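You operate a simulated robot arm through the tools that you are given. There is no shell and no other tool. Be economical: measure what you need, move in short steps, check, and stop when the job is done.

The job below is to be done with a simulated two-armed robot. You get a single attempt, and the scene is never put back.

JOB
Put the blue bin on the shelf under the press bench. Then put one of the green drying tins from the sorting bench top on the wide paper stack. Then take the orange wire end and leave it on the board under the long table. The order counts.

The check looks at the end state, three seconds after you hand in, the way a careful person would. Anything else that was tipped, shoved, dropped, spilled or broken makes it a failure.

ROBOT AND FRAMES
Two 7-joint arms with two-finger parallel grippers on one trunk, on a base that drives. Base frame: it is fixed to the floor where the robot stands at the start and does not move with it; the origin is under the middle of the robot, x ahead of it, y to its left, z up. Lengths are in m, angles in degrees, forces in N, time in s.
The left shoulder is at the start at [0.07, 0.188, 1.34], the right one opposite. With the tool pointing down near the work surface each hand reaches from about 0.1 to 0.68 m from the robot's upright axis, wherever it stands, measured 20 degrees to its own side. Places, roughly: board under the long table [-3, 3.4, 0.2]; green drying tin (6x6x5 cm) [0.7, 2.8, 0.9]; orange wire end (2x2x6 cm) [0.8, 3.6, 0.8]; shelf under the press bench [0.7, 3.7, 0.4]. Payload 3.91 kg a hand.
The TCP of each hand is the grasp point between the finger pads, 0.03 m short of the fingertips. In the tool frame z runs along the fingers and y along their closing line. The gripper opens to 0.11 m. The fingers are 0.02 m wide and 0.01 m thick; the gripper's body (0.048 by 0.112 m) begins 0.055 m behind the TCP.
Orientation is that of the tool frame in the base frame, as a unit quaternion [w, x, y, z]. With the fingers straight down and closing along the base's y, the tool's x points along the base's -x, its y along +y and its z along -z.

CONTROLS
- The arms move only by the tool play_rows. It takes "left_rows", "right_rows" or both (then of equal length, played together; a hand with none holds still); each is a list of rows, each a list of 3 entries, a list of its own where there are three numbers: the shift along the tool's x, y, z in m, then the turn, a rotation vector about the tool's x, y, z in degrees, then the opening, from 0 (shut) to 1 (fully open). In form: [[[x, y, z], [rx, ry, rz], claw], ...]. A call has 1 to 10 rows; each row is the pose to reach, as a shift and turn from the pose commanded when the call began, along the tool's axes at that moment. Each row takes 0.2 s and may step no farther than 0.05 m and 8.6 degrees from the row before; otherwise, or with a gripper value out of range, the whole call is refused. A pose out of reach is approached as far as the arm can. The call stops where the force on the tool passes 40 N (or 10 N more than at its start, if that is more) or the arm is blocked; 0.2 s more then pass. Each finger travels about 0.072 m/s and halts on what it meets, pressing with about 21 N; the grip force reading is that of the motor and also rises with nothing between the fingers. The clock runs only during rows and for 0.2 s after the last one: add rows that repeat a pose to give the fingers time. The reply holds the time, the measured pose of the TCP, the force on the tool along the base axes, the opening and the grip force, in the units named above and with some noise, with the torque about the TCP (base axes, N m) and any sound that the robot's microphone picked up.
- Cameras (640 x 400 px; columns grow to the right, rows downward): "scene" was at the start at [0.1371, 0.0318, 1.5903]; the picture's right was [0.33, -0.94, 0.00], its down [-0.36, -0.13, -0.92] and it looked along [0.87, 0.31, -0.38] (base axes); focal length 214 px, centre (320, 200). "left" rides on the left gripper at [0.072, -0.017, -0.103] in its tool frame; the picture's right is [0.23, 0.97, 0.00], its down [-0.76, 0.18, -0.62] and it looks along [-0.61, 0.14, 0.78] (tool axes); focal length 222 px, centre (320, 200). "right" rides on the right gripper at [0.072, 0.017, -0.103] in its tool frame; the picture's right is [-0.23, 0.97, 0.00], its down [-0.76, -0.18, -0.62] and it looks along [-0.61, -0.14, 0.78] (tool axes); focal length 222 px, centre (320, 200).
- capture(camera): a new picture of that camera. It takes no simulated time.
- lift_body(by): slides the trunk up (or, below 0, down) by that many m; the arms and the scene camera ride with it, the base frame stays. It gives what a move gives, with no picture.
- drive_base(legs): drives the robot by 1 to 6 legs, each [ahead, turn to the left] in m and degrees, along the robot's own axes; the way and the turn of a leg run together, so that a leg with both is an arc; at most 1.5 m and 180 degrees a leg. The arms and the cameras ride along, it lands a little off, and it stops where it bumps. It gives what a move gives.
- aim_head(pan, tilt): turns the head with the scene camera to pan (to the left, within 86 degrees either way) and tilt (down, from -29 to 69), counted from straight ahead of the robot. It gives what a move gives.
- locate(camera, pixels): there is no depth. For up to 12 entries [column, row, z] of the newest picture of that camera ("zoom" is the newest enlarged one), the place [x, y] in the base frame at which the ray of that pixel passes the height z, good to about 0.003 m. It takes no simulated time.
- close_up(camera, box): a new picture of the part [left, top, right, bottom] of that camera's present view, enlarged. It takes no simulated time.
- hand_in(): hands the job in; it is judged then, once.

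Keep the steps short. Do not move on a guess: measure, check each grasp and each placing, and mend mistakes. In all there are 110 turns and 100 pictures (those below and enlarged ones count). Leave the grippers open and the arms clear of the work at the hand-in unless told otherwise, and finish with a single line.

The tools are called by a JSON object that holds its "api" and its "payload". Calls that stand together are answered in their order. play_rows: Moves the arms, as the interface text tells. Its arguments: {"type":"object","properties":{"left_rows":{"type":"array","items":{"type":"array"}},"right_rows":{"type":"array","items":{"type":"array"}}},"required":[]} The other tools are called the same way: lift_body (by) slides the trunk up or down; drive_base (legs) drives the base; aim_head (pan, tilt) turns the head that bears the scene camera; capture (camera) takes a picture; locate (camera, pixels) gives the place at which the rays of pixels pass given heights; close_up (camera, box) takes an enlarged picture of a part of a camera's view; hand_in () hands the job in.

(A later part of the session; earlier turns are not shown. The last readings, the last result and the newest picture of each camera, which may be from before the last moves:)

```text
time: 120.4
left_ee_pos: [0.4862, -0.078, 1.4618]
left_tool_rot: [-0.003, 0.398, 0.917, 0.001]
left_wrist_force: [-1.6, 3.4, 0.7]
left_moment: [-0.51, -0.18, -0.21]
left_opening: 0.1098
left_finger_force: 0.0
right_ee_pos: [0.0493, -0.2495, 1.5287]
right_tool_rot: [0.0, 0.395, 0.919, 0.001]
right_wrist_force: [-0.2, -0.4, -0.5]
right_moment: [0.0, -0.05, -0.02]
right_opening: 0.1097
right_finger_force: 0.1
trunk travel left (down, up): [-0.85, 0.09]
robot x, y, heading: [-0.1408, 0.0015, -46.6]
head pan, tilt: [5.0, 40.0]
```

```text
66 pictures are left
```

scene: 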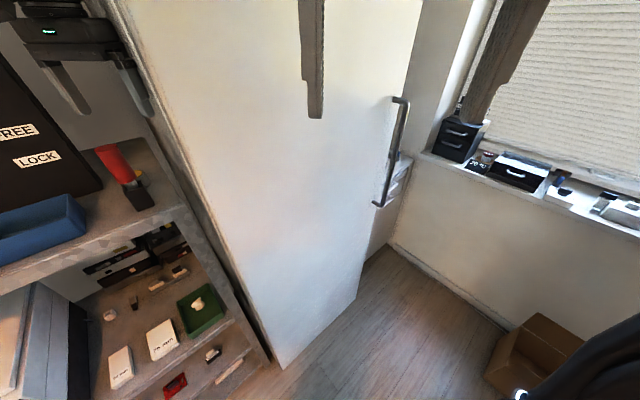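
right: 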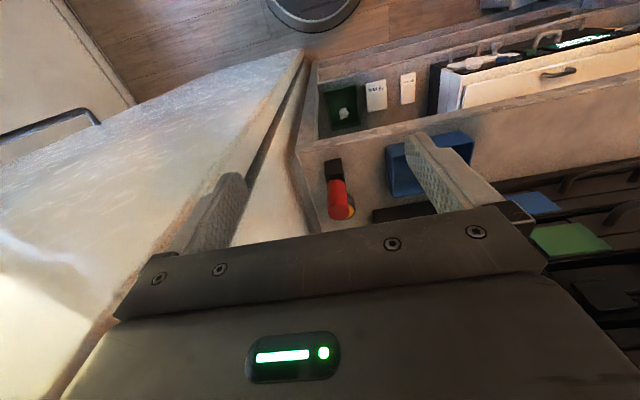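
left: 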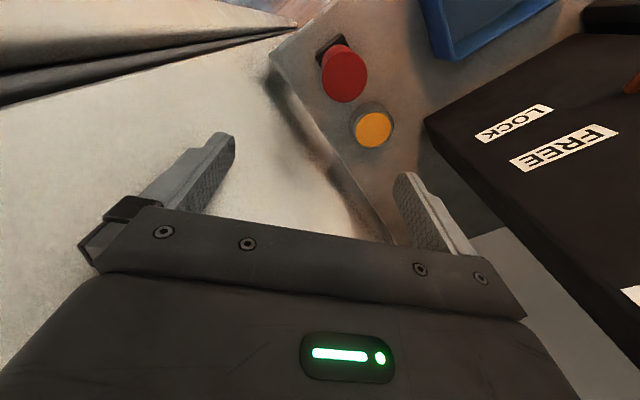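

The left hand touched the white panel at the right of the bench. It only needs to come back, so I'll reverse 0.12 m and then turn left to face the bench.

{"api": "drive_base", "payload": {"legs": [[-0.12, 0], [0, 46]]}}

{"api": "capture", "payload": {"camera": "scene"}}

```text
time: 123.8
left_ee_pos: [0.2724, 0.48, 1.4602]
left_tool_rot: [-0.003, 0.009, 1.0, 0.0]
left_wrist_force: [0.9, -0.5, 0.1]
left_moment: [-0.01, -0.01, -0.01]
left_opening: 0.11
left_finger_force: 0.0
right_ee_pos: [0.0919, 0.05, 1.5287]
right_tool_rot: [0.0, 0.008, 1.0, 0.0]
right_wrist_force: [0.1, 0.3, 0.1]
right_moment: [0.04, 0.01, -0.02]
right_opening: 0.1098
right_finger_force: 0.1
trunk travel left (down, up): [-0.85, 0.09]
robot x, y, heading: [-0.2241, 0.0918, -0.5]
head pan, tilt: [5.0, 40.0]
```

```text
65 pictures are left
```

scene: 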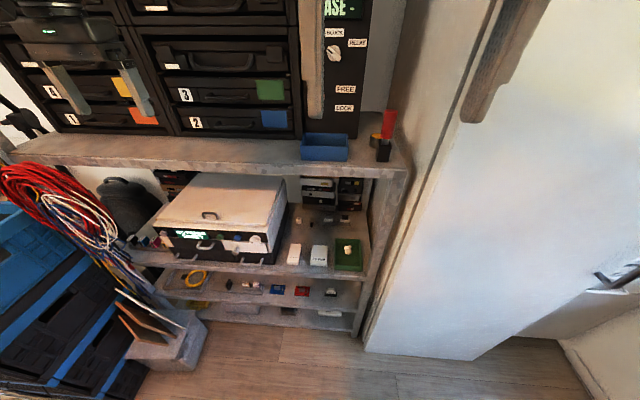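

The panel looks unchanged. I'll enlarge the tray for precise corners.

{"api": "close_up", "payload": {"camera": "scene", "box": [280, 100, 408, 180]}}

```text
5.00 times, centred on (344, 140) of scene
```

zoom: 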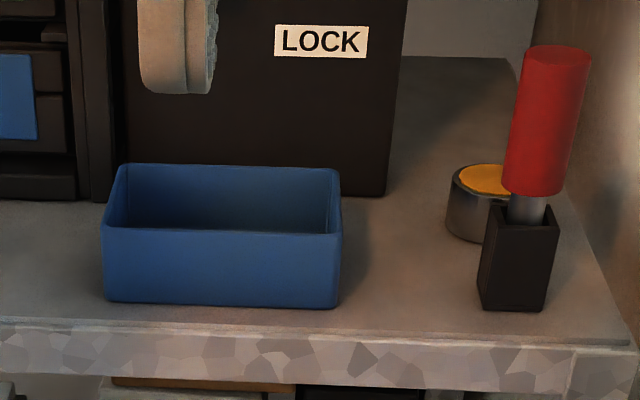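

{"api": "locate", "payload": {"camera": "zoom", "pixels": [[104, 300, 1.2], [104, 300, 1.25], [104, 300, 1.3], [338, 306, 1.25], [102, 229, 1.3], [340, 234, 1.3], [122, 165, 1.3], [337, 169, 1.3], [386, 195, 1.25], [0, 325, 1.25], [600, 340, 1.25], [400, 325, 1.25]]}}

{"api": "aim_head", "payload": {"pan": 5, "tilt": 60}}

{"api": "capture", "payload": {"camera": "right"}}

```text
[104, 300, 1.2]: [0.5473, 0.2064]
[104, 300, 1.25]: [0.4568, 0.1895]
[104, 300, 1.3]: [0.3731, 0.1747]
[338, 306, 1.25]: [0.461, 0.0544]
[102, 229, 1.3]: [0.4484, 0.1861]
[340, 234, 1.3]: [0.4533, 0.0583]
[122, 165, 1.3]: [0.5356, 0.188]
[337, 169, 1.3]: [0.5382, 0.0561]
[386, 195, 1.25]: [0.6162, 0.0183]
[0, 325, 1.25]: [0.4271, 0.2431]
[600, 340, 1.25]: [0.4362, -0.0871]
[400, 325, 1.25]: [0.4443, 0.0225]
```

```text
time: 124.6
left_ee_pos: [0.2726, 0.4817, 1.4607]
left_tool_rot: [-0.003, 0.009, 1.0, -0.001]
left_wrist_force: [0.0, 0.3, 0.5]
left_moment: [-0.02, 0.0, -0.02]
left_opening: 0.1101
left_finger_force: 0.1
right_ee_pos: [0.0904, 0.0506, 1.5284]
right_tool_rot: [0.001, 0.007, 1.0, -0.001]
right_wrist_force: [-0.3, -0.4, 0.5]
right_moment: [-0.01, 0.0, 0.0]
right_opening: 0.1099
right_finger_force: 0.1
trunk travel left (down, up): [-0.85, 0.09]
robot x, y, heading: [-0.2207, 0.0888, -0.6]
head pan, tilt: [5.0, 60.0]
```

```text
63 pictures are left
```

right: 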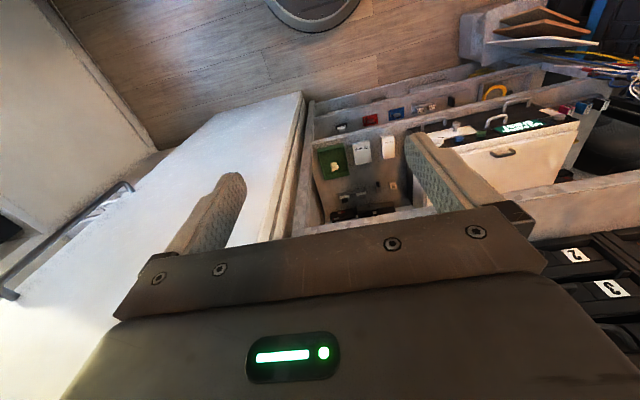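

The tray spans x 0.45–0.537 and y 0.056–0.188, with its rim at z of about 1.30. I plan to pinch its left side wall with the left hand pitched 45° forward, so it can later go under the press bench. I'll move 0.1 m nearer and pitch the hand.

{"api": "drive_base", "payload": {"legs": [[0.1, 0]]}}

{"api": "play_rows", "payload": {"left_rows": [[[0, 0, 0], [0, -7.5, 0], 1], [[0, 0, 0], [0, -15, 0], 1], [[0, 0, 0], [0, -22.5, 0], 1], [[0, 0, 0], [0, -30, 0], 1], [[0, 0, 0], [0, -37.5, 0], 1], [[0, 0, 0], [0, -45, 0], 1], [[0, 0, 0], [0, -45, 0], 1]]}}

{"api": "capture", "payload": {"camera": "left"}}

```text
time: 125.7
left_ee_pos: [0.3545, 0.4817, 1.4686]
left_tool_rot: [0.004, 0.007, 1.0, 0.001]
left_wrist_force: [-1.4, -0.2, 0.4]
left_moment: [-0.03, -0.12, 0.02]
left_opening: 0.1101
left_finger_force: 0.0
right_ee_pos: [0.1734, 0.0506, 1.5322]
right_tool_rot: [0.008, 0.003, 1.0, 0.0]
right_wrist_force: [-2.0, -0.4, -0.3]
right_moment: [0.02, -0.09, 0.0]
right_opening: 0.11
right_finger_force: 0.0
trunk travel left (down, up): [-0.85, 0.09]
robot x, y, heading: [-0.1227, 0.0878, -0.6]
head pan, tilt: [5.0, 60.0]
```

```text
time: 127.3
left_ee_pos: [0.3978, 0.4653, 1.5042]
left_tool_rot: [0.389, -0.015, 0.921, -0.026]
left_wrist_force: [-1.0, -0.2, 0.0]
left_moment: [0.0, 0.02, 0.01]
left_opening: 0.11
left_finger_force: 0.1
left hand out of reach, approached as far as the arm can: row 4, 5, 6, 7
right_ee_pos: [0.1942, 0.0508, 1.5287]
right_tool_rot: [0.0, 0.004, 1.0, 0.0]
right_wrist_force: [0.9, -0.5, 0.0]
right_moment: [0.02, 0.02, 0.04]
right_opening: 0.1097
right_finger_force: 0.0
trunk travel left (down, up): [-0.85, 0.09]
robot x, y, heading: [-0.1247, 0.0873, -0.5]
head pan, tilt: [5.0, 60.0]
```

```text
62 pictures are left
```

left: 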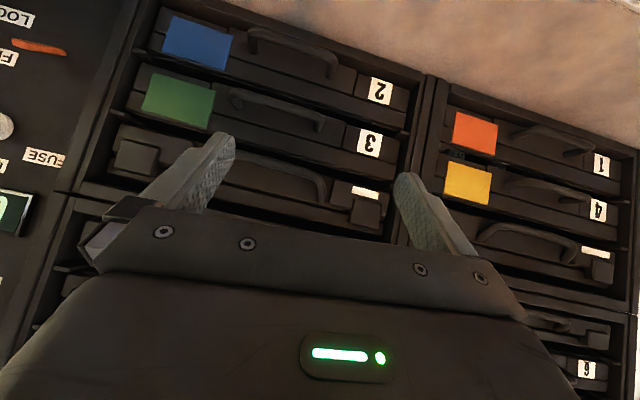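

The pose was just out of reach with the hand this high. I'll raise the trunk 0.08 m so the hand works lower relative to the shoulder, and shift the right hand aside.

{"api": "lift_body", "payload": {"by": 0.08}}

{"api": "play_rows", "payload": {"right_rows": [[[0, -0.05, 0], [0, 0, 0], 1], [[0, -0.1, 0], [0, 0, 0], 1], [[0, -0.15, 0], [0, 0, 0], 1], [[0, -0.2, 0], [0, 0, 0], 1], [[0, -0.2, 0], [0, 0, 0], 1]], "left_rows": [[[0.04, 0, 0.02], [0, 0, 0], 1], [[0.08, 0, 0.03], [0, 0, 0], 1], [[0.12, -0.02, 0.03], [0, 0, 0], 1], [[0.12, -0.06, 0.03], [0, 0, 0], 1], [[0.12, -0.06, 0.03], [0, 0, 0], 1]]}}

```text
time: 128.5
left_ee_pos: [0.3957, 0.4661, 1.5816]
left_tool_rot: [0.386, -0.017, 0.922, -0.024]
left_wrist_force: [-0.7, -0.2, 0.2]
left_moment: [0.02, 0.01, -0.02]
left_opening: 0.1097
left_finger_force: 0.1
right_ee_pos: [0.1907, 0.0507, 1.6088]
right_tool_rot: [0.002, 0.005, 1.0, 0.0]
right_wrist_force: [-0.4, 0.0, 0.7]
right_moment: [-0.01, 0.01, 0.02]
right_opening: 0.11
right_finger_force: 0.0
trunk travel left (down, up): [-0.93, 0.01]
robot x, y, heading: [-0.1235, 0.088, -0.6]
head pan, tilt: [5.0, 60.0]
```

```text
time: 129.9
left_ee_pos: [0.4193, 0.4754, 1.5431]
left_tool_rot: [0.384, -0.032, 0.923, -0.029]
left_wrist_force: [0.9, 0.9, -0.3]
left_moment: [-0.03, 0.04, -0.01]
left_opening: 0.1098
left_finger_force: 0.0
left hand out of reach, approached as far as the arm can: row 1, 2, 3, 4, 5
right_ee_pos: [0.1946, -0.1283, 1.5679]
right_tool_rot: [0.002, 0.005, 1.0, 0.0]
right_wrist_force: [0.8, 1.0, 0.8]
right_moment: [0.02, -0.02, 0.01]
right_opening: 0.1101
right_finger_force: 0.1
right hand out of reach, approached as far as the arm can: row 2, 3, 4, 5
trunk travel left (down, up): [-0.93, 0.01]
robot x, y, heading: [-0.1198, 0.0901, -0.5]
head pan, tilt: [5.0, 60.0]
stopped in row 5 (left hand): the arm was blocked; the commanded pose is now the measured one
```

The left arm was reported blocked, so I'll look at where it is.

{"api": "aim_head", "payload": {"pan": 25, "tilt": 20}}

{"api": "capture", "payload": {"camera": "scene"}}

```text
time: 131.0
left_ee_pos: [0.4202, 0.4726, 1.543]
left_tool_rot: [0.384, -0.031, 0.922, -0.027]
left_wrist_force: [-0.6, -0.7, -0.4]
left_moment: [-0.01, 0.01, 0.01]
left_opening: 0.1101
left_finger_force: 0.1
right_ee_pos: [0.1954, -0.1313, 1.5673]
right_tool_rot: [0.001, 0.004, 1.0, 0.001]
right_wrist_force: [0.3, 0.2, -0.1]
right_moment: [-0.03, -0.02, -0.03]
right_opening: 0.1101
right_finger_force: 0.1
trunk travel left (down, up): [-0.93, 0.01]
robot x, y, heading: [-0.1262, 0.0878, -0.7]
head pan, tilt: [25.0, 20.0]
```

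```text
61 pictures are left
```

scene: 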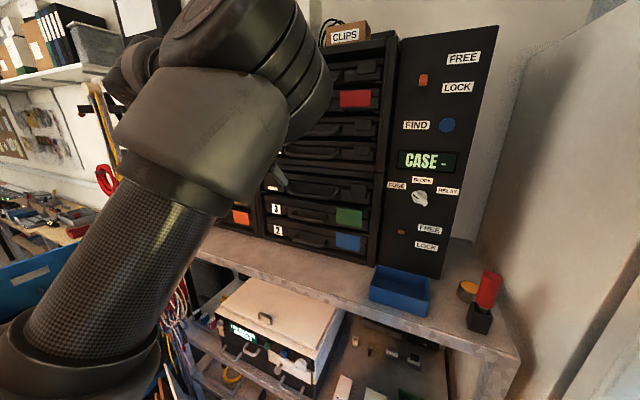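

No obstacle is near the hand: the wrist is folded too tightly this close. With a pitched hand I should stand farther back so the arm stretches out, so I'll reverse 0.17 m and reach forward.

{"api": "drive_base", "payload": {"legs": [[-0.17, 0]]}}

{"api": "play_rows", "payload": {"left_rows": [[[0, -0.02, 0.04], [0, 0, 0], 1], [[0.01, -0.04, 0.08], [0, 0, 0], 1], [[0.02, -0.07, 0.11], [0, 0, 0], 1], [[0.04, -0.1, 0.13], [0, 0, 0], 1], [[0.04, -0.1, 0.13], [0, 0, 0], 1]]}}

```text
time: 132.4
left_ee_pos: [0.2573, 0.4775, 1.5417]
left_tool_rot: [0.383, -0.032, 0.923, -0.027]
left_wrist_force: [0.6, 0.3, 0.3]
left_moment: [-0.02, 0.02, 0.02]
left_opening: 0.1102
left_finger_force: 0.0
right_ee_pos: [0.0334, -0.1287, 1.5669]
right_tool_rot: [0.0, 0.003, 1.0, 0.0]
right_wrist_force: [0.2, -0.2, -0.3]
right_moment: [-0.01, 0.03, -0.04]
right_opening: 0.1099
right_finger_force: 0.0
trunk travel left (down, up): [-0.93, 0.01]
robot x, y, heading: [-0.2874, 0.0914, -0.8]
head pan, tilt: [25.0, 20.0]
```

```text
time: 133.3
left_ee_pos: [0.3106, 0.4271, 1.3357]
left_tool_rot: [0.28, -0.063, 0.958, -0.025]
left_wrist_force: [-0.3, -0.3, 0.6]
left_moment: [0.01, -0.02, 0.01]
left_opening: 0.1099
left_finger_force: 0.2
right_ee_pos: [0.0287, -0.1281, 1.5667]
right_tool_rot: [0.0, 0.003, 1.0, 0.001]
right_wrist_force: [-0.3, -0.8, -0.8]
right_moment: [0.03, -0.01, 0.02]
right_opening: 0.1101
right_finger_force: 0.0
trunk travel left (down, up): [-0.93, 0.01]
robot x, y, heading: [-0.2861, 0.0869, -0.3]
head pan, tilt: [25.0, 20.0]
stopped in row 4 (left hand): the arm was blocked; the commanded pose is now the measured one
```

The arm stopped again without a force reading. I'll check with the head camera.

{"api": "capture", "payload": {"camera": "scene"}}

{"api": "capture", "payload": {"camera": "left"}}

```text
60 pictures are left
```

scene: 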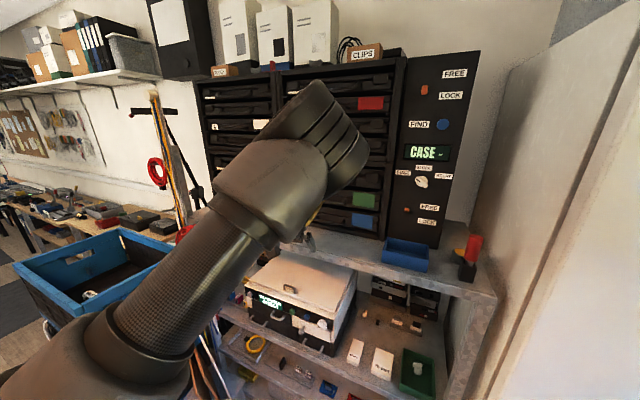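

```text
59 pictures are left
```

left: 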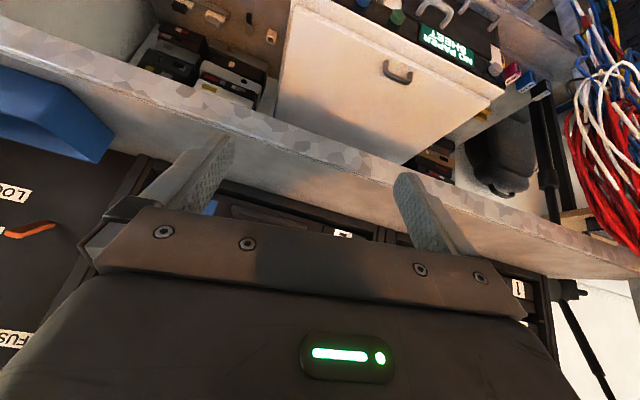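

The elbow sits high, so strong forward pitch is out of reach at this height. A pitch of about 30° is enough if the tray goes near the shelf's front edge. I'll square the hand to exactly 30° and back off a bit along the fingers.

{"api": "play_rows", "payload": {"left_rows": [[[0, 0, -0.04], [-0.5, 1.3, 3.9], 1], [[0, 0, -0.07], [-0.9, 2.6, 7.7], 1], [[0, 0, -0.07], [-0.9, 2.6, 7.7], 1]]}}

```text
time: 134.1
left_ee_pos: [0.2842, 0.448, 1.3932]
left_tool_rot: [0.253, -0.025, 0.967, -0.015]
left_wrist_force: [0.1, -0.5, 0.1]
left_moment: [0.01, 0.02, -0.03]
left_opening: 0.1097
left_finger_force: 0.0
left hand out of reach, approached as far as the arm can: row 2, 3
right_ee_pos: [0.0285, -0.1294, 1.5674]
right_tool_rot: [0.001, 0.003, 1.0, 0.001]
right_wrist_force: [-0.1, -0.8, -0.9]
right_moment: [0.02, 0.01, 0.03]
right_opening: 0.1099
right_finger_force: 0.0
trunk travel left (down, up): [-0.93, 0.01]
robot x, y, heading: [-0.2906, 0.0913, -0.4]
head pan, tilt: [25.0, 20.0]
```

Now I'll move to a point above and in front of the tray's left wall.

{"api": "play_rows", "payload": {"left_rows": [[[-0.02, -0.035, 0.015], [0, 0, 0], 1], [[-0.04, -0.075, 0.03], [0, 0, 0], 1], [[-0.06, -0.115, 0.043], [0, 0, 0], 1], [[-0.08, -0.155, 0.056], [0, 0, 0], 1], [[-0.1, -0.195, 0.07], [0, 0, 0], 1], [[-0.115, -0.235, 0.08], [0, 0, 0], 1], [[-0.129, -0.258, 0.089], [0, 0, 0], 1], [[-0.129, -0.258, 0.089], [0, 0, 0], 1]]}}

{"api": "capture", "payload": {"camera": "left"}}

```text
time: 134.7
left_ee_pos: [0.3186, 0.3833, 1.2894]
left_tool_rot: [0.162, -0.023, 0.986, -0.004]
left_wrist_force: [0.0, 0.4, -0.5]
left_moment: [0.0, 0.04, 0.01]
left_opening: 0.1103
left_finger_force: 0.0
right_ee_pos: [0.0321, -0.1309, 1.5644]
right_tool_rot: [-0.001, 0.004, 1.0, 0.001]
right_wrist_force: [0.0, -0.7, 0.8]
right_moment: [0.02, 0.03, 0.0]
right_opening: 0.11
right_finger_force: 0.1
trunk travel left (down, up): [-0.93, 0.01]
robot x, y, heading: [-0.2899, 0.0883, -0.3]
head pan, tilt: [25.0, 20.0]
stopped in row 2 (left hand): the arm was blocked; the commanded pose is now the measured one
```

```text
58 pictures are left
```

left: 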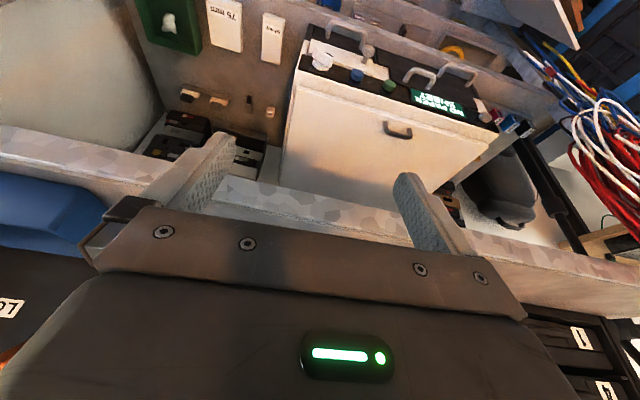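

The arm keeps sagging near its limit with a pitched hand here. The start pose with a straight-down hand worked, so I'll pick with the hand vertical and regrasp pitched later at a lower surface. First I'll straighten the hand and raise it.

{"api": "play_rows", "payload": {"left_rows": [[[0.01, 0.01, -0.04], [0, 6.2, 0.9], 1], [[0.02, 0.02, -0.08], [0, 12.4, 1.7], 1], [[0.03, 0.03, -0.12], [-0.5, 18.7, 2.6], 1], [[0.03, 0.04, -0.14], [-0.5, 18.7, 2.6], 1], [[0.03, 0.04, -0.14], [-0.5, 18.7, 2.6], 1]]}}

```text
time: 135.9
left_ee_pos: [0.2389, 0.423, 1.412]
left_tool_rot: [0.001, 0.003, 1.0, -0.001]
left_wrist_force: [0.8, 0.9, -1.2]
left_moment: [-0.01, -0.01, -0.02]
left_opening: 0.1099
left_finger_force: 0.1
right_ee_pos: [0.0301, -0.1281, 1.5662]
right_tool_rot: [0.001, 0.004, 1.0, 0.0]
right_wrist_force: [-0.6, 0.5, 0.7]
right_moment: [-0.02, 0.02, 0.01]
right_opening: 0.11
right_finger_force: 0.1
trunk travel left (down, up): [-0.93, 0.01]
robot x, y, heading: [-0.294, 0.0889, -0.6]
head pan, tilt: [25.0, 20.0]
```

The vertical hand is reachable here. I'll bring it inward to y of about 0.19 in free space before driving straight ahead.

{"api": "play_rows", "payload": {"left_rows": [[[0, -0.045, -0.01], [0, 0, 0], 1], [[0, -0.09, -0.02], [0, 0, 0], 1], [[0, -0.135, -0.03], [0, 0, 0], 1], [[0, -0.18, -0.04], [0, 0, 0], 1], [[0, -0.225, -0.04], [0, 0, 0], 1], [[0, -0.235, -0.04], [0, 0, 0], 1], [[0, -0.235, -0.04], [0, 0, 0], 1]]}}

```text
time: 136.6
left_ee_pos: [0.2334, 0.3392, 1.3272]
left_tool_rot: [-0.117, -0.023, 0.993, -0.013]
left_wrist_force: [0.1, -0.4, -0.3]
left_moment: [0.0, 0.01, -0.01]
left_opening: 0.11
left_finger_force: 0.1
right_ee_pos: [0.0332, -0.1292, 1.5653]
right_tool_rot: [-0.001, 0.003, 1.0, 0.001]
right_wrist_force: [1.1, 0.4, -0.3]
right_moment: [-0.02, 0.03, 0.02]
right_opening: 0.1101
right_finger_force: 0.0
trunk travel left (down, up): [-0.93, 0.01]
robot x, y, heading: [-0.2884, 0.0886, -0.6]
head pan, tilt: [25.0, 20.0]
stopped in row 3 (left hand): the arm was blocked; the commanded pose is now the measured one
```

Moving inward blocks the arm, but the start pose, with the hand about 39° to the left, works. I'll restore that pose, then turn the robot right so the tray lies in that direction.

{"api": "play_rows", "payload": {"left_rows": [[[0, 0.03, -0.04], [-0.7, -6.7, 1.3], 1], [[0, 0.07, -0.08], [-1.5, -13.4, 2.6], 1], [[0, 0.11, -0.12], [-1.5, -13.4, 2.6], 1], [[0, 0.14, -0.15], [-1.5, -13.4, 2.6], 1], [[0, 0.14, -0.15], [-1.5, -13.4, 2.6], 1]]}}

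{"api": "drive_base", "payload": {"legs": [[0.2, 0], [0, -27]]}}

{"api": "capture", "payload": {"camera": "left"}}

```text
refused: row 2 steps farther than a row can; nothing moved
```

```text
time: 139.2
left_ee_pos: [0.478, 0.1669, 1.3307]
left_tool_rot: [-0.12, 0.133, 0.984, 0.013]
left_wrist_force: [0.2, 17.3, 0.3]
left_moment: [0.42, 0.0, -0.21]
left_opening: 0.1019
left_finger_force: 0.1
right_ee_pos: [0.1364, -0.2193, 1.5671]
right_tool_rot: [0.001, 0.171, 0.985, 0.0]
right_wrist_force: [0.4, -0.3, 0.1]
right_moment: [-0.01, 0.02, 0.01]
right_opening: 0.1099
right_finger_force: 0.0
trunk travel left (down, up): [-0.93, 0.01]
robot x, y, heading: [-0.0904, 0.0895, -19.4]
head pan, tilt: [25.0, 20.0]
stopped in leg 2: the force on the tool passed its limit (the readings are from after the stop); the commanded pose is now the measured one
```

```text
57 pictures are left
```

left: 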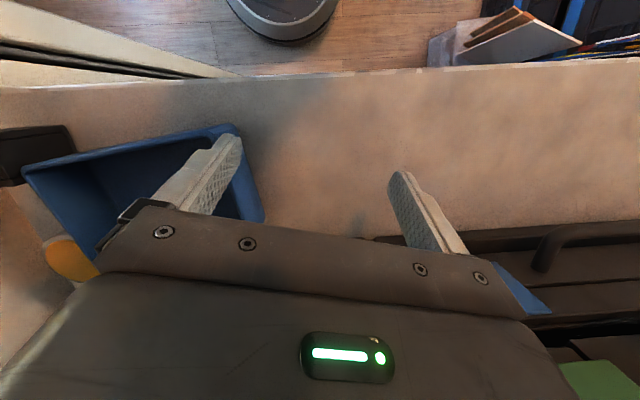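

The refused row left the hand low, and it touched the tray. I'll turn back 5° at once to relieve it, then look.

{"api": "drive_base", "payload": {"legs": [[0, 4]]}}

{"api": "aim_head", "payload": {"pan": 25, "tilt": 35}}

{"api": "capture", "payload": {"camera": "scene"}}

{"api": "capture", "payload": {"camera": "left"}}

```text
time: 140.1
left_ee_pos: [0.47, 0.1998, 1.331]
left_tool_rot: [-0.121, 0.102, 0.987, 0.009]
left_wrist_force: [-0.7, -1.0, -0.4]
left_moment: [0.01, 0.01, -0.01]
left_opening: 0.1094
left_finger_force: 0.0
right_ee_pos: [0.1569, -0.2075, 1.5668]
right_tool_rot: [0.001, 0.136, 0.991, 0.002]
right_wrist_force: [-1.0, 0.5, 0.3]
right_moment: [0.02, 0.02, 0.05]
right_opening: 0.1099
right_finger_force: 0.1
trunk travel left (down, up): [-0.93, 0.01]
robot x, y, heading: [-0.0942, 0.0903, -15.3]
head pan, tilt: [25.0, 20.0]
```

```text
time: 140.9
left_ee_pos: [0.4719, 0.2005, 1.3307]
left_tool_rot: [-0.121, 0.101, 0.987, 0.009]
left_wrist_force: [0.2, -0.9, -0.6]
left_moment: [0.03, 0.03, -0.01]
left_opening: 0.1103
left_finger_force: 0.0
right_ee_pos: [0.1579, -0.2077, 1.5658]
right_tool_rot: [0.001, 0.137, 0.991, 0.002]
right_wrist_force: [0.0, 0.8, 0.2]
right_moment: [-0.02, 0.0, 0.0]
right_opening: 0.1098
right_finger_force: 0.0
trunk travel left (down, up): [-0.93, 0.01]
robot x, y, heading: [-0.0935, 0.0899, -15.5]
head pan, tilt: [25.0, 35.0]
```

```text
56 pictures are left
```

scene: 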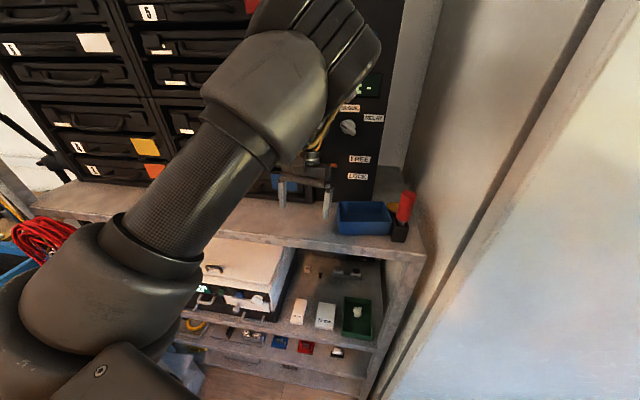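

```text
55 pictures are left
```

left: 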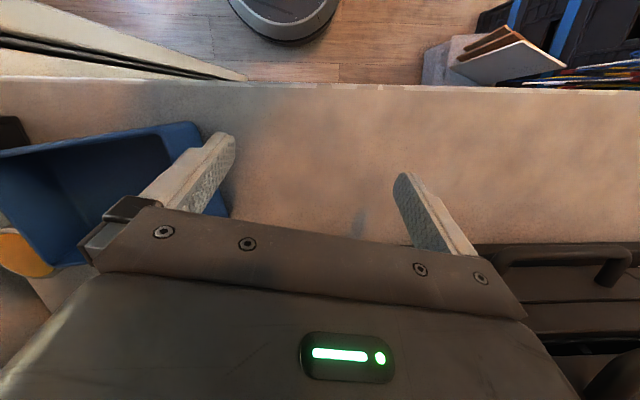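

The tray slid right a little, so I'll check its neighbours.

{"api": "close_up", "payload": {"camera": "scene", "box": [320, 170, 432, 250]}}

```text
5.00 times, centred on (376, 210) of scene
```

zoom: 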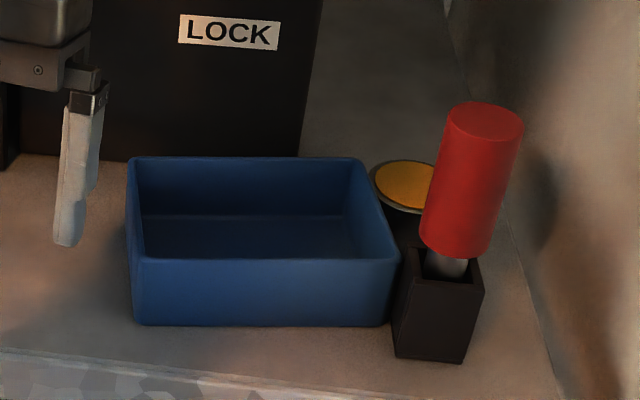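

I'll measure the tray corners and the red tool's stand, which stood at about y −0.028 to −0.066 and x 0.459 before, to see whether it moved.

{"api": "locate", "payload": {"camera": "zoom", "pixels": [[394, 353, 1.25], [462, 362, 1.25], [142, 325, 1.25], [388, 326, 1.25], [136, 258, 1.3], [399, 258, 1.3], [130, 160, 1.3], [360, 160, 1.3]]}}

```text
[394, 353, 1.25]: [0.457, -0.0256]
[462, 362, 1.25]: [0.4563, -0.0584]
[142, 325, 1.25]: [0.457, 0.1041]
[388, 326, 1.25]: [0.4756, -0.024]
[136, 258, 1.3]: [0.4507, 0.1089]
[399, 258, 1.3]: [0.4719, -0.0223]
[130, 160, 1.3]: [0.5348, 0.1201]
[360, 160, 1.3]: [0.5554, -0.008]
```

The stand has not moved. The tray is now turned about 8°, with its left wall running from (0.451, 0.109) to (0.535, 0.12). The arm worked well with the hand above shoulder height, so I'll raise the hand now, square it to the tray's left wall, and then lower the trunk instead of the arm.

{"api": "play_rows", "payload": {"left_rows": [[[0, 0, -0.03], [0, 0, 0], 1], [[0, 0, -0.06], [0.65, -4.6, -6.3], 1], [[0, 0, -0.09], [1.3, -9.2, -12.7], 1], [[0, 0, -0.12], [1.95, -13.9, -19.1], 1], [[0, 0, -0.15], [1.95, -13.9, -19.1], 1], [[0, 0, -0.15], [1.95, -13.9, -19.1], 1]]}}

```text
time: 142.3
left_ee_pos: [0.5058, 0.1944, 1.4768]
left_tool_rot: [0.0, -0.064, 0.998, -0.001]
left_wrist_force: [-0.5, -0.4, 0.1]
left_moment: [-0.01, 0.02, 0.0]
left_opening: 0.1097
left_finger_force: 0.1
right_ee_pos: [0.1597, -0.2063, 1.5659]
right_tool_rot: [0.0, 0.136, 0.991, 0.001]
right_wrist_force: [-0.5, -0.6, -0.4]
right_moment: [0.0, -0.01, 0.0]
right_opening: 0.11
right_finger_force: 0.0
trunk travel left (down, up): [-0.93, 0.01]
robot x, y, heading: [-0.0903, 0.0905, -15.6]
head pan, tilt: [25.0, 35.0]
```

The hand is vertical and aligned. Next I'll move over the left wall's middle at about (0.493, 0.115), staying high.

{"api": "play_rows", "payload": {"left_rows": [[[0.008, -0.026, 0], [0, 0, 0], 1], [[0.016, -0.052, 0], [0, 0, 0], 1], [[0.023, -0.078, 0], [0, 0, 0], 1], [[0.023, -0.078, 0], [0, 0, 0], 1]]}}

{"api": "capture", "payload": {"camera": "left"}}

```text
time: 143.3
left_ee_pos: [0.4956, 0.1159, 1.4778]
left_tool_rot: [-0.001, -0.066, 0.998, -0.001]
left_wrist_force: [1.2, -0.1, 0.2]
left_moment: [0.03, -0.03, -0.02]
left_opening: 0.1102
left_finger_force: 0.1
right_ee_pos: [0.1589, -0.2046, 1.5661]
right_tool_rot: [0.0, 0.136, 0.991, 0.001]
right_wrist_force: [-0.3, 0.4, -0.8]
right_moment: [0.0, -0.02, -0.02]
right_opening: 0.1099
right_finger_force: 0.1
trunk travel left (down, up): [-0.93, 0.01]
robot x, y, heading: [-0.0928, 0.0879, -15.4]
head pan, tilt: [25.0, 35.0]
```

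```text
53 pictures are left
```

left: 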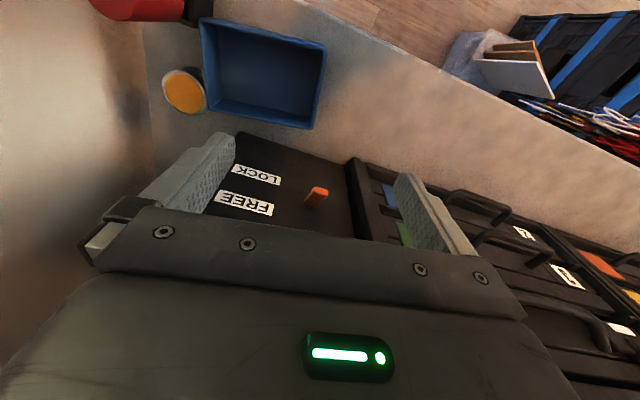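

That worked. I'll check the wall with this camera: its rim ends are at (326,43) and (312,128). I'll also try a modest 22° pitch, which would save a regrasp.

{"api": "locate", "payload": {"camera": "left", "pixels": [[326, 43, 1.3], [313, 128, 1.3], [203, 20, 1.3], [206, 112, 1.3], [326, 43, 1.28], [326, 43, 1.32]]}}

{"api": "play_rows", "payload": {"left_rows": [[[0, 0, 0], [0, -7.3, 0], 1], [[0, 0, 0], [0, -14.6, 0], 1], [[0, 0, 0], [0, -22, 0], 1], [[0, 0, 0], [0, -22, 0], 1]]}}

```text
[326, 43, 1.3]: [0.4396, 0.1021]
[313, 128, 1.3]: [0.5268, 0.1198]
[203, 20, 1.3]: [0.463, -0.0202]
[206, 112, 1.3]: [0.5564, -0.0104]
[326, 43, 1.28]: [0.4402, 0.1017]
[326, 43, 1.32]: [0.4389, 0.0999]
```

```text
time: 144.3
left_ee_pos: [0.5275, 0.1981, 1.5067]
left_tool_rot: [0.178, -0.083, 0.981, -0.011]
left_wrist_force: [-0.7, 0.1, -0.1]
left_moment: [0.03, -0.02, 0.0]
left_opening: 0.11
left_finger_force: 0.0
left hand out of reach, approached as far as the arm can: row 2, 3, 4
right_ee_pos: [0.1576, -0.2054, 1.5656]
right_tool_rot: [0.0, 0.137, 0.991, 0.001]
right_wrist_force: [0.1, -0.9, -0.3]
right_moment: [0.03, -0.03, -0.01]
right_opening: 0.11
right_finger_force: 0.0
trunk travel left (down, up): [-0.93, 0.01]
robot x, y, heading: [-0.0892, 0.0854, -15.7]
head pan, tilt: [25.0, 35.0]
```

Pitch is not available here, so I'll undo it, adding 2° of yaw. The wall middle is at about (0.486, 0.112) with yaw of about 10°.

{"api": "play_rows", "payload": {"left_rows": [[[0, 0, 0], [0, 7.3, 0], 1], [[0, 0, 0], [0, 14.6, 0], 1], [[0, 0, 0], [0, 22, 0], 1], [[0, 0, 0], [0, 22, 0], 1]]}}

```text
time: 145.3
left_ee_pos: [0.5173, 0.1789, 1.5073]
left_tool_rot: [0.003, -0.065, 0.998, 0.001]
left_wrist_force: [-0.5, 1.1, -0.2]
left_moment: [-0.01, 0.03, 0.03]
left_opening: 0.1099
left_finger_force: 0.0
left hand out of reach, approached as far as the arm can: row 3, 4
right_ee_pos: [0.1567, -0.2062, 1.5671]
right_tool_rot: [0.0, 0.136, 0.991, 0.001]
right_wrist_force: [-0.5, -0.6, -0.4]
right_moment: [-0.02, -0.01, 0.0]
right_opening: 0.1102
right_finger_force: 0.1
trunk travel left (down, up): [-0.93, 0.01]
robot x, y, heading: [-0.0912, 0.0914, -15.5]
head pan, tilt: [25.0, 35.0]
```

The hand is level again but lagging its commanded spot. I'll command outward and up to a surely reachable pose, then come back in.

{"api": "play_rows", "payload": {"left_rows": [[[0, 0.04, 0], [0, 0, 0], 1], [[0, 0.08, 0], [0, 0, 0], 1], [[0, 0.08, 0], [0, 0, 0], 1], [[0, 0.04, 0], [0, 0, -1], 1], [[0, 0, 0], [0, 0, -2], 1], [[0, 0, 0], [0, 0, -2], 1]]}}

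```text
time: 146.7
left_ee_pos: [0.5174, 0.182, 1.508]
left_tool_rot: [0.001, -0.083, 0.997, -0.001]
left_wrist_force: [0.2, 0.3, 0.8]
left_moment: [-0.01, 0.01, -0.02]
left_opening: 0.1101
left_finger_force: 0.0
right_ee_pos: [0.1574, -0.206, 1.5662]
right_tool_rot: [-0.001, 0.136, 0.991, 0.001]
right_wrist_force: [-0.4, -0.2, 0.9]
right_moment: [0.01, 0.01, 0.02]
right_opening: 0.11
right_finger_force: 0.0
trunk travel left (down, up): [-0.93, 0.01]
robot x, y, heading: [-0.0914, 0.0876, -15.6]
head pan, tilt: [25.0, 35.0]
```

Commanded and measured agree now. I'll go in over the wall at (0.486, 0.112).

{"api": "play_rows", "payload": {"left_rows": [[[0.014, -0.021, 0.01], [0, 0, 0], 1], [[0.028, -0.043, 0.02], [0, 0, 0], 1], [[0.042, -0.064, 0.03], [0, 0, 0], 1], [[0.042, -0.064, 0.03], [0, 0, 0], 1]]}}

{"api": "capture", "payload": {"camera": "left"}}

```text
time: 147.7
left_ee_pos: [0.4905, 0.1141, 1.482]
left_tool_rot: [-0.002, -0.087, 0.996, -0.006]
left_wrist_force: [0.6, 0.3, -0.2]
left_moment: [0.03, 0.0, -0.01]
left_opening: 0.11
left_finger_force: 0.0
right_ee_pos: [0.1587, -0.2033, 1.5661]
right_tool_rot: [0.0, 0.137, 0.991, 0.001]
right_wrist_force: [0.3, 0.5, -0.6]
right_moment: [-0.01, 0.01, -0.02]
right_opening: 0.1098
right_finger_force: 0.0
trunk travel left (down, up): [-0.93, 0.01]
robot x, y, heading: [-0.0874, 0.084, -15.4]
head pan, tilt: [25.0, 35.0]
```

```text
52 pictures are left
```

left: 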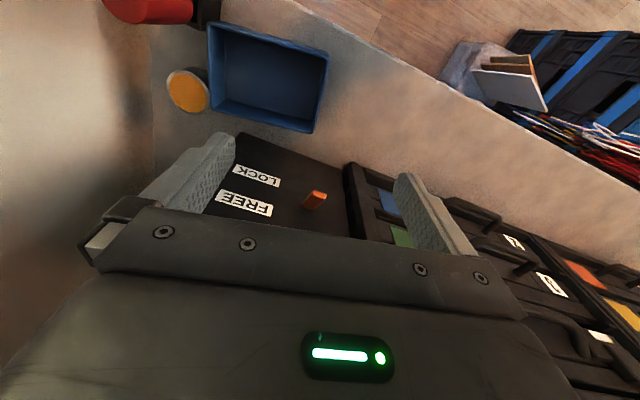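

By projection, the point 0.19 m below the TCP falls at (320,100), right on the tray's left wall, and the wall line matches the hand's yaw. I'll lower the trunk 0.18 m.

{"api": "lift_body", "payload": {"by": -0.13}}

{"api": "capture", "payload": {"camera": "left"}}

```text
time: 149.3
left_ee_pos: [0.4893, 0.1133, 1.3522]
left_tool_rot: [-0.001, -0.086, 0.996, -0.006]
left_wrist_force: [0.5, -0.6, 0.2]
left_moment: [-0.01, -0.01, 0.02]
left_opening: 0.1102
left_finger_force: 0.0
right_ee_pos: [0.1579, -0.2062, 1.4371]
right_tool_rot: [0.0, 0.136, 0.991, 0.001]
right_wrist_force: [0.2, 0.5, 0.3]
right_moment: [-0.01, 0.03, 0.01]
right_opening: 0.1098
right_finger_force: 0.0
trunk travel left (down, up): [-0.8, 0.14]
robot x, y, heading: [-0.0897, 0.0864, -15.5]
head pan, tilt: [25.0, 35.0]
```

```text
51 pictures are left
```

left: 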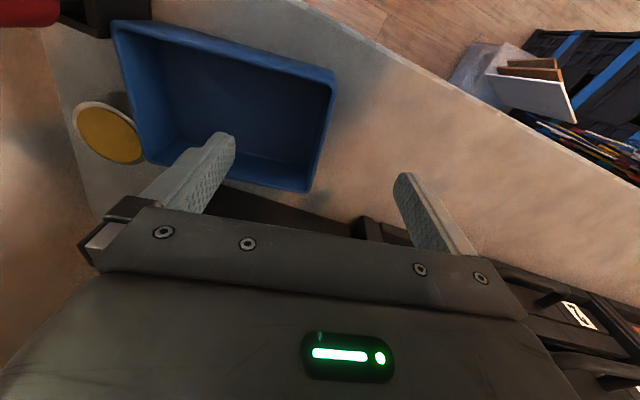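

Both fingers straddle the left wall as planned, so I'll lower 0.055 m more.

{"api": "lift_body", "payload": {"by": -0.055}}

{"api": "capture", "payload": {"camera": "left"}}

```text
time: 150.2
left_ee_pos: [0.489, 0.1124, 1.2976]
left_tool_rot: [-0.001, -0.085, 0.996, -0.004]
left_wrist_force: [-0.8, -0.2, -0.4]
left_moment: [0.0, -0.02, 0.0]
left_opening: 0.1099
left_finger_force: 0.1
right_ee_pos: [0.1589, -0.2063, 1.3807]
right_tool_rot: [0.0, 0.137, 0.991, 0.0]
right_wrist_force: [0.1, 0.4, 0.6]
right_moment: [0.03, 0.01, -0.02]
right_opening: 0.1101
right_finger_force: 0.1
trunk travel left (down, up): [-0.745, 0.195]
robot x, y, heading: [-0.0902, 0.0859, -15.6]
head pan, tilt: [25.0, 35.0]
```

```text
50 pictures are left
```

left: 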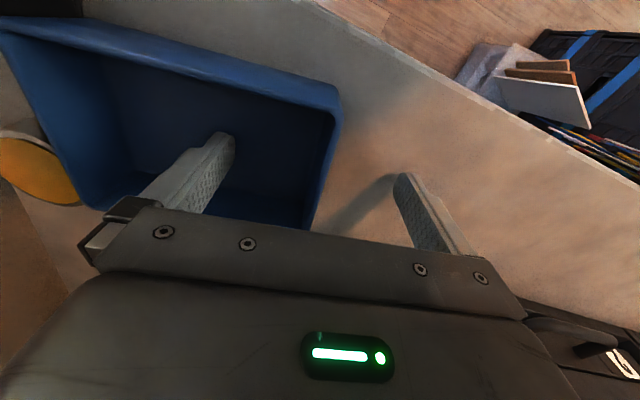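

The inner finger is inside the tray and the outer one outside. I'll close the gripper.

{"api": "play_rows", "payload": {"left_rows": [[[0, 0, 0], [0, 0, 0], 0], [[0, 0, 0], [0, 0, 0], 0], [[0, 0, 0], [0, 0, 0], 0], [[0, 0, 0], [0, 0, 0], 0], [[0, 0, 0], [0, 0, 0], 0], [[0, 0, 0], [0, 0, 0], 0]]}}

{"api": "capture", "payload": {"camera": "left"}}

```text
time: 151.6
left_ee_pos: [0.4898, 0.1126, 1.297]
left_tool_rot: [-0.001, -0.085, 0.996, -0.005]
left_wrist_force: [-0.3, -0.8, 0.7]
left_moment: [0.01, 0.04, 0.0]
left_opening: 0.0037
left_finger_force: 21.3
right_ee_pos: [0.1588, -0.206, 1.3814]
right_tool_rot: [0.001, 0.136, 0.991, 0.001]
right_wrist_force: [0.4, -0.1, 0.6]
right_moment: [0.02, -0.04, -0.03]
right_opening: 0.1097
right_finger_force: 0.0
trunk travel left (down, up): [-0.745, 0.195]
robot x, y, heading: [-0.091, 0.0866, -15.5]
head pan, tilt: [25.0, 35.0]
```

```text
49 pictures are left
```

left: 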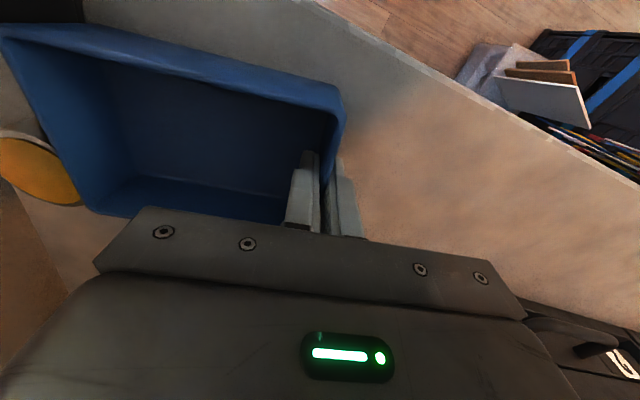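

The wall is gripped: opening 3.7 mm at 21 N. I'll lift with the trunk.

{"api": "lift_body", "payload": {"by": 0.15}}

{"api": "capture", "payload": {"camera": "left"}}

{"api": "capture", "payload": {"camera": "scene"}}

```text
time: 153.4
left_ee_pos: [0.4897, 0.1129, 1.4469]
left_tool_rot: [-0.002, -0.085, 0.996, -0.005]
left_wrist_force: [-0.1, -0.1, -1.0]
left_moment: [0.02, -0.01, -0.03]
left_opening: 0.0037
left_finger_force: 20.9
right_ee_pos: [0.1584, -0.2048, 1.5318]
right_tool_rot: [0.0, 0.136, 0.991, 0.002]
right_wrist_force: [-0.3, -0.2, 0.0]
right_moment: [0.0, 0.0, 0.0]
right_opening: 0.1099
right_finger_force: 0.1
trunk travel left (down, up): [-0.895, 0.045]
robot x, y, heading: [-0.0937, 0.0883, -15.5]
head pan, tilt: [25.0, 35.0]
```

```text
48 pictures are left
```

left: 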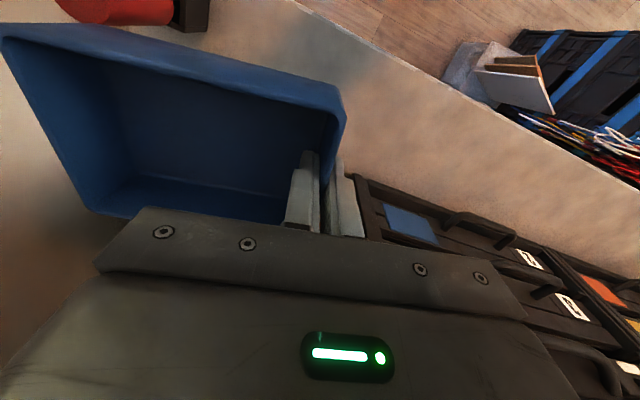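

```text
47 pictures are left
```

scene: 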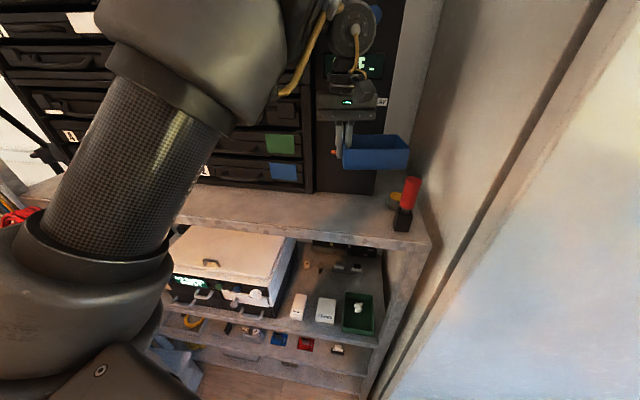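

The tray is held level. I'll back off and take the known path to in front of the sorting bench, where I'll set it down to regrasp with a pitched hand.

{"api": "drive_base", "payload": {"legs": [[-0.52, 0], [0, 105.5], [1.2, 0], [1.1, 0], [0, -90]]}}

{"api": "aim_head", "payload": {"pan": 0, "tilt": 35}}

{"api": "capture", "payload": {"camera": "scene"}}

```text
time: 175.4
left_ee_pos: [-0.009, 2.6786, 1.4473]
left_tool_rot: [-0.001, -0.22, 0.976, -0.005]
left_wrist_force: [-0.1, -0.9, 0.2]
left_moment: [0.04, 0.04, 0.02]
left_opening: 0.0038
left_finger_force: 20.3
right_ee_pos: [-0.2429, 2.2842, 1.5309]
right_tool_rot: [0.0, 0.001, 1.0, 0.001]
right_wrist_force: [1.5, 0.2, -0.3]
right_moment: [-0.01, -0.02, -0.05]
right_opening: 0.1101
right_finger_force: 0.1
trunk travel left (down, up): [-0.895, 0.045]
robot x, y, heading: [-0.5634, 2.4982, 0.0]
head pan, tilt: [25.0, 35.0]
```

```text
time: 176.3
left_ee_pos: [-0.0105, 2.6791, 1.4456]
left_tool_rot: [-0.001, -0.22, 0.976, -0.005]
left_wrist_force: [0.6, -0.4, -0.3]
left_moment: [0.09, 0.03, 0.01]
left_opening: 0.0037
left_finger_force: 20.6
right_ee_pos: [-0.2421, 2.2827, 1.531]
right_tool_rot: [0.001, 0.001, 1.0, 0.002]
right_wrist_force: [0.4, 0.8, 0.0]
right_moment: [0.0, 0.01, 0.02]
right_opening: 0.1098
right_finger_force: 0.1
trunk travel left (down, up): [-0.895, 0.045]
robot x, y, heading: [-0.5652, 2.4942, -0.1]
head pan, tilt: [0.0, 35.0]
```

```text
46 pictures are left
```

scene: 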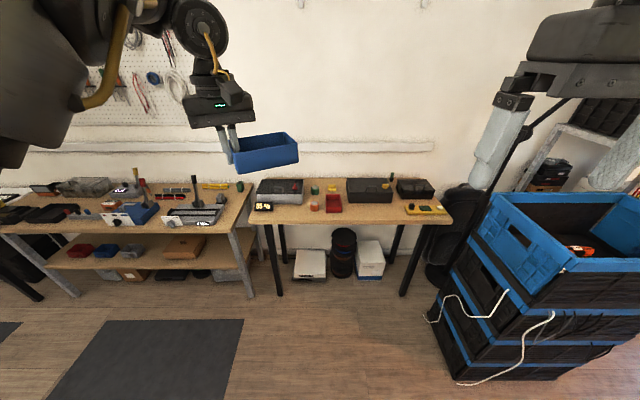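

I'll measure the bench geometry: leg feet at (278,297) and (405,293), the front edge at (330,222), and the press bench shelf edge.

{"api": "locate", "payload": {"camera": "scene", "pixels": [[278, 297, 0], [404, 294, 0], [330, 222, 0.8], [330, 222, 0.85], [330, 222, 0.9], [252, 297, 0], [235, 232, 0.75], [235, 232, 0.8], [240, 268, 0.4], [240, 268, 0.35], [335, 212, 0.87], [313, 210, 0.87]]}}

```text
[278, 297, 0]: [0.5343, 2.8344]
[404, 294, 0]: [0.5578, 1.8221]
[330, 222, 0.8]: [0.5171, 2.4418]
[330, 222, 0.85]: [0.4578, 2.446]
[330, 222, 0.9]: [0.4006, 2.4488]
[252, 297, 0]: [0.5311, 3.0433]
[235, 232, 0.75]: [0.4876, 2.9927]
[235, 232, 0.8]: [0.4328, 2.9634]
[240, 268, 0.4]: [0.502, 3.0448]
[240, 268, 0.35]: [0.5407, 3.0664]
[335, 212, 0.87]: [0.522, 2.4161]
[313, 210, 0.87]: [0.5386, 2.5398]
```

The press bench's front edge is at x of about 0.48 and its shelf is at z of about 0.4. I'll set the tray on the open floor for the regrasp. First I'll go in front of the shelf's right part and measure the free spot.

{"api": "drive_base", "payload": {"legs": [[0, 90], [0.75, 0], [0, -90]]}}

{"api": "lift_body", "payload": {"by": -0.5}}

{"api": "aim_head", "payload": {"pan": 8, "tilt": 30}}

{"api": "capture", "payload": {"camera": "scene"}}

```text
time: 188.1
left_ee_pos: [-0.0107, 3.4263, 1.4464]
left_tool_rot: [-0.001, -0.213, 0.977, -0.005]
left_wrist_force: [-0.6, 0.0, -1.3]
left_moment: [0.06, 0.0, 0.01]
left_opening: 0.0034
left_finger_force: 21.7
right_ee_pos: [-0.2483, 3.0335, 1.5316]
right_tool_rot: [0.0, 0.008, 1.0, 0.001]
right_wrist_force: [1.2, -0.1, 0.4]
right_moment: [0.02, 0.0, -0.03]
right_opening: 0.1098
right_finger_force: 0.1
trunk travel left (down, up): [-0.895, 0.045]
robot x, y, heading: [-0.5697, 3.256, -0.5]
head pan, tilt: [0.0, 35.0]
```

```text
refused: -0.5 is not a number from -0.4 to 0.4
```

```text
time: 188.7
left_ee_pos: [-0.0103, 3.427, 1.447]
left_tool_rot: [-0.001, -0.215, 0.977, -0.007]
left_wrist_force: [0.4, 0.9, -1.2]
left_moment: [0.02, 0.03, -0.03]
left_opening: 0.0034
left_finger_force: 20.8
right_ee_pos: [-0.2482, 3.0342, 1.5301]
right_tool_rot: [-0.001, 0.008, 1.0, 0.002]
right_wrist_force: [0.7, -1.0, 0.2]
right_moment: [0.0, -0.01, -0.01]
right_opening: 0.1098
right_finger_force: 0.0
trunk travel left (down, up): [-0.895, 0.045]
robot x, y, heading: [-0.5678, 3.2517, -0.6]
head pan, tilt: [8.0, 30.0]
```

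```text
45 pictures are left
```

scene: 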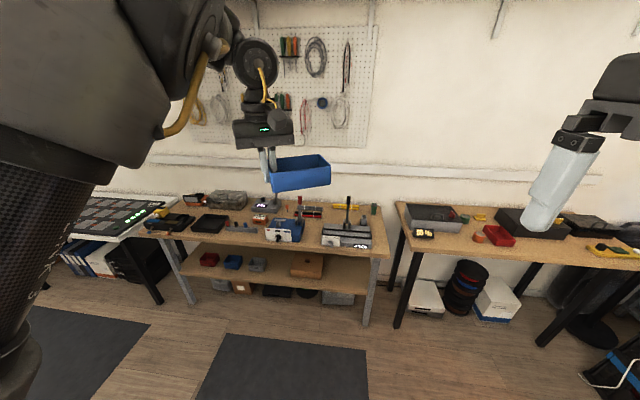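

I'll lower 0.35 m, within the limit, for a flatter look into the shelf.

{"api": "lift_body", "payload": {"by": -0.35}}

{"api": "close_up", "payload": {"camera": "scene", "box": [160, 150, 416, 310]}}

```text
time: 192.2
left_ee_pos: [-0.01, 3.4272, 1.0962]
left_tool_rot: [-0.001, -0.214, 0.977, -0.005]
left_wrist_force: [0.5, 0.0, -0.9]
left_moment: [0.03, 0.0, -0.01]
left_opening: 0.0036
left_finger_force: 21.3
right_ee_pos: [-0.2484, 3.0336, 1.1821]
right_tool_rot: [0.0, 0.009, 1.0, 0.002]
right_wrist_force: [0.1, 0.3, 1.0]
right_moment: [-0.01, 0.02, 0.02]
right_opening: 0.1101
right_finger_force: 0.2
trunk travel left (down, up): [-0.545, 0.395]
robot x, y, heading: [-0.5673, 3.2548, -0.7]
head pan, tilt: [8.0, 30.0]
```

```text
2.50 times, centred on (288, 230) of scene
```

zoom: 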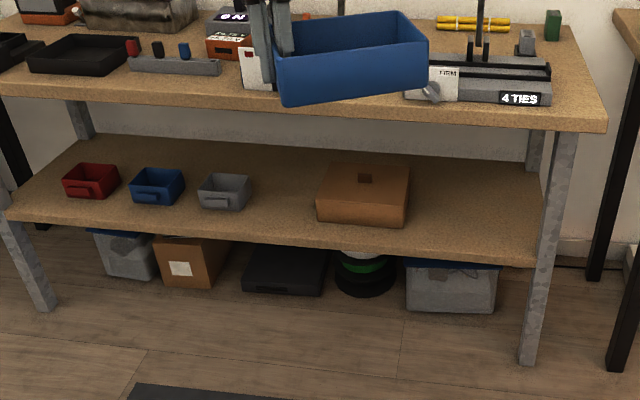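

I'll measure the free spans on the shelf: box bottom at (318,222) and (406,226), the leg, and the grey bin.

{"api": "locate", "payload": {"camera": "zoom", "pixels": [[318, 222, 0.4], [406, 226, 0.4], [409, 170, 0.48], [228, 210, 0.4], [250, 231, 0.4], [480, 250, 0.4], [534, 250, 0.4], [525, 362, 0.0], [544, 364, 0.0], [250, 231, 0.37], [250, 108, 0.75], [420, 175, 0.4]]}}

```text
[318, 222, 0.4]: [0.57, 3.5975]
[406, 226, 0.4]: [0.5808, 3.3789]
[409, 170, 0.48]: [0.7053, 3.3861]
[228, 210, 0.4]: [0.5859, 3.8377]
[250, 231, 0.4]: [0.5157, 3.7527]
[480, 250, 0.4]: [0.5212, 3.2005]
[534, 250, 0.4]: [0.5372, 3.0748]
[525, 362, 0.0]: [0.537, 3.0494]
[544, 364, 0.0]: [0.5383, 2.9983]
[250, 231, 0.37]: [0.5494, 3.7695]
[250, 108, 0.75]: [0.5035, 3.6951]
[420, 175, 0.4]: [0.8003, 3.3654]
```

Free shelf span is y 3.08–3.375, so I'll target tray centre (0.575, 3.22). Now I'll lower the arm itself by 0.4 m in free air.

{"api": "play_rows", "payload": {"left_rows": [[[0, 0.0, 0.04], [0, 0, 0], 0], [[0, 0.0, 0.08], [0, 0, 0], 0], [[0, 0.0, 0.12], [0, 0, 0], 0], [[0, 0.0, 0.16], [0, 0, 0], 0], [[0, 0.0, 0.2], [0, 0, 0], 0], [[0, 0.0, 0.24], [0, 0, 0], 0], [[0, 0.0, 0.28], [0, 0, 0], 0], [[0, 0, 0.32], [0, 0, 0], 0], [[0, 0.0, 0.36], [0, 0, 0], 0], [[0, 0.0, 0.4], [0, 0, 0], 0]]}}

```text
time: 194.4
left_ee_pos: [0.0144, 3.4545, 0.6894]
left_tool_rot: [-0.002, -0.214, 0.977, -0.006]
left_wrist_force: [0.2, -0.3, -0.5]
left_moment: [0.03, 0.04, 0.01]
left_opening: 0.0033
left_finger_force: 20.9
left hand out of reach, approached as far as the arm can: row 3, 4, 5, 6, 7, 8, 9, 10
right_ee_pos: [-0.2483, 3.0315, 1.1804]
right_tool_rot: [-0.001, 0.007, 1.0, 0.001]
right_wrist_force: [-0.4, -1.4, -0.2]
right_moment: [0.01, 0.02, 0.03]
right_opening: 0.1097
right_finger_force: 0.1
trunk travel left (down, up): [-0.545, 0.395]
robot x, y, heading: [-0.5698, 3.25, -0.5]
head pan, tilt: [8.0, 30.0]
```

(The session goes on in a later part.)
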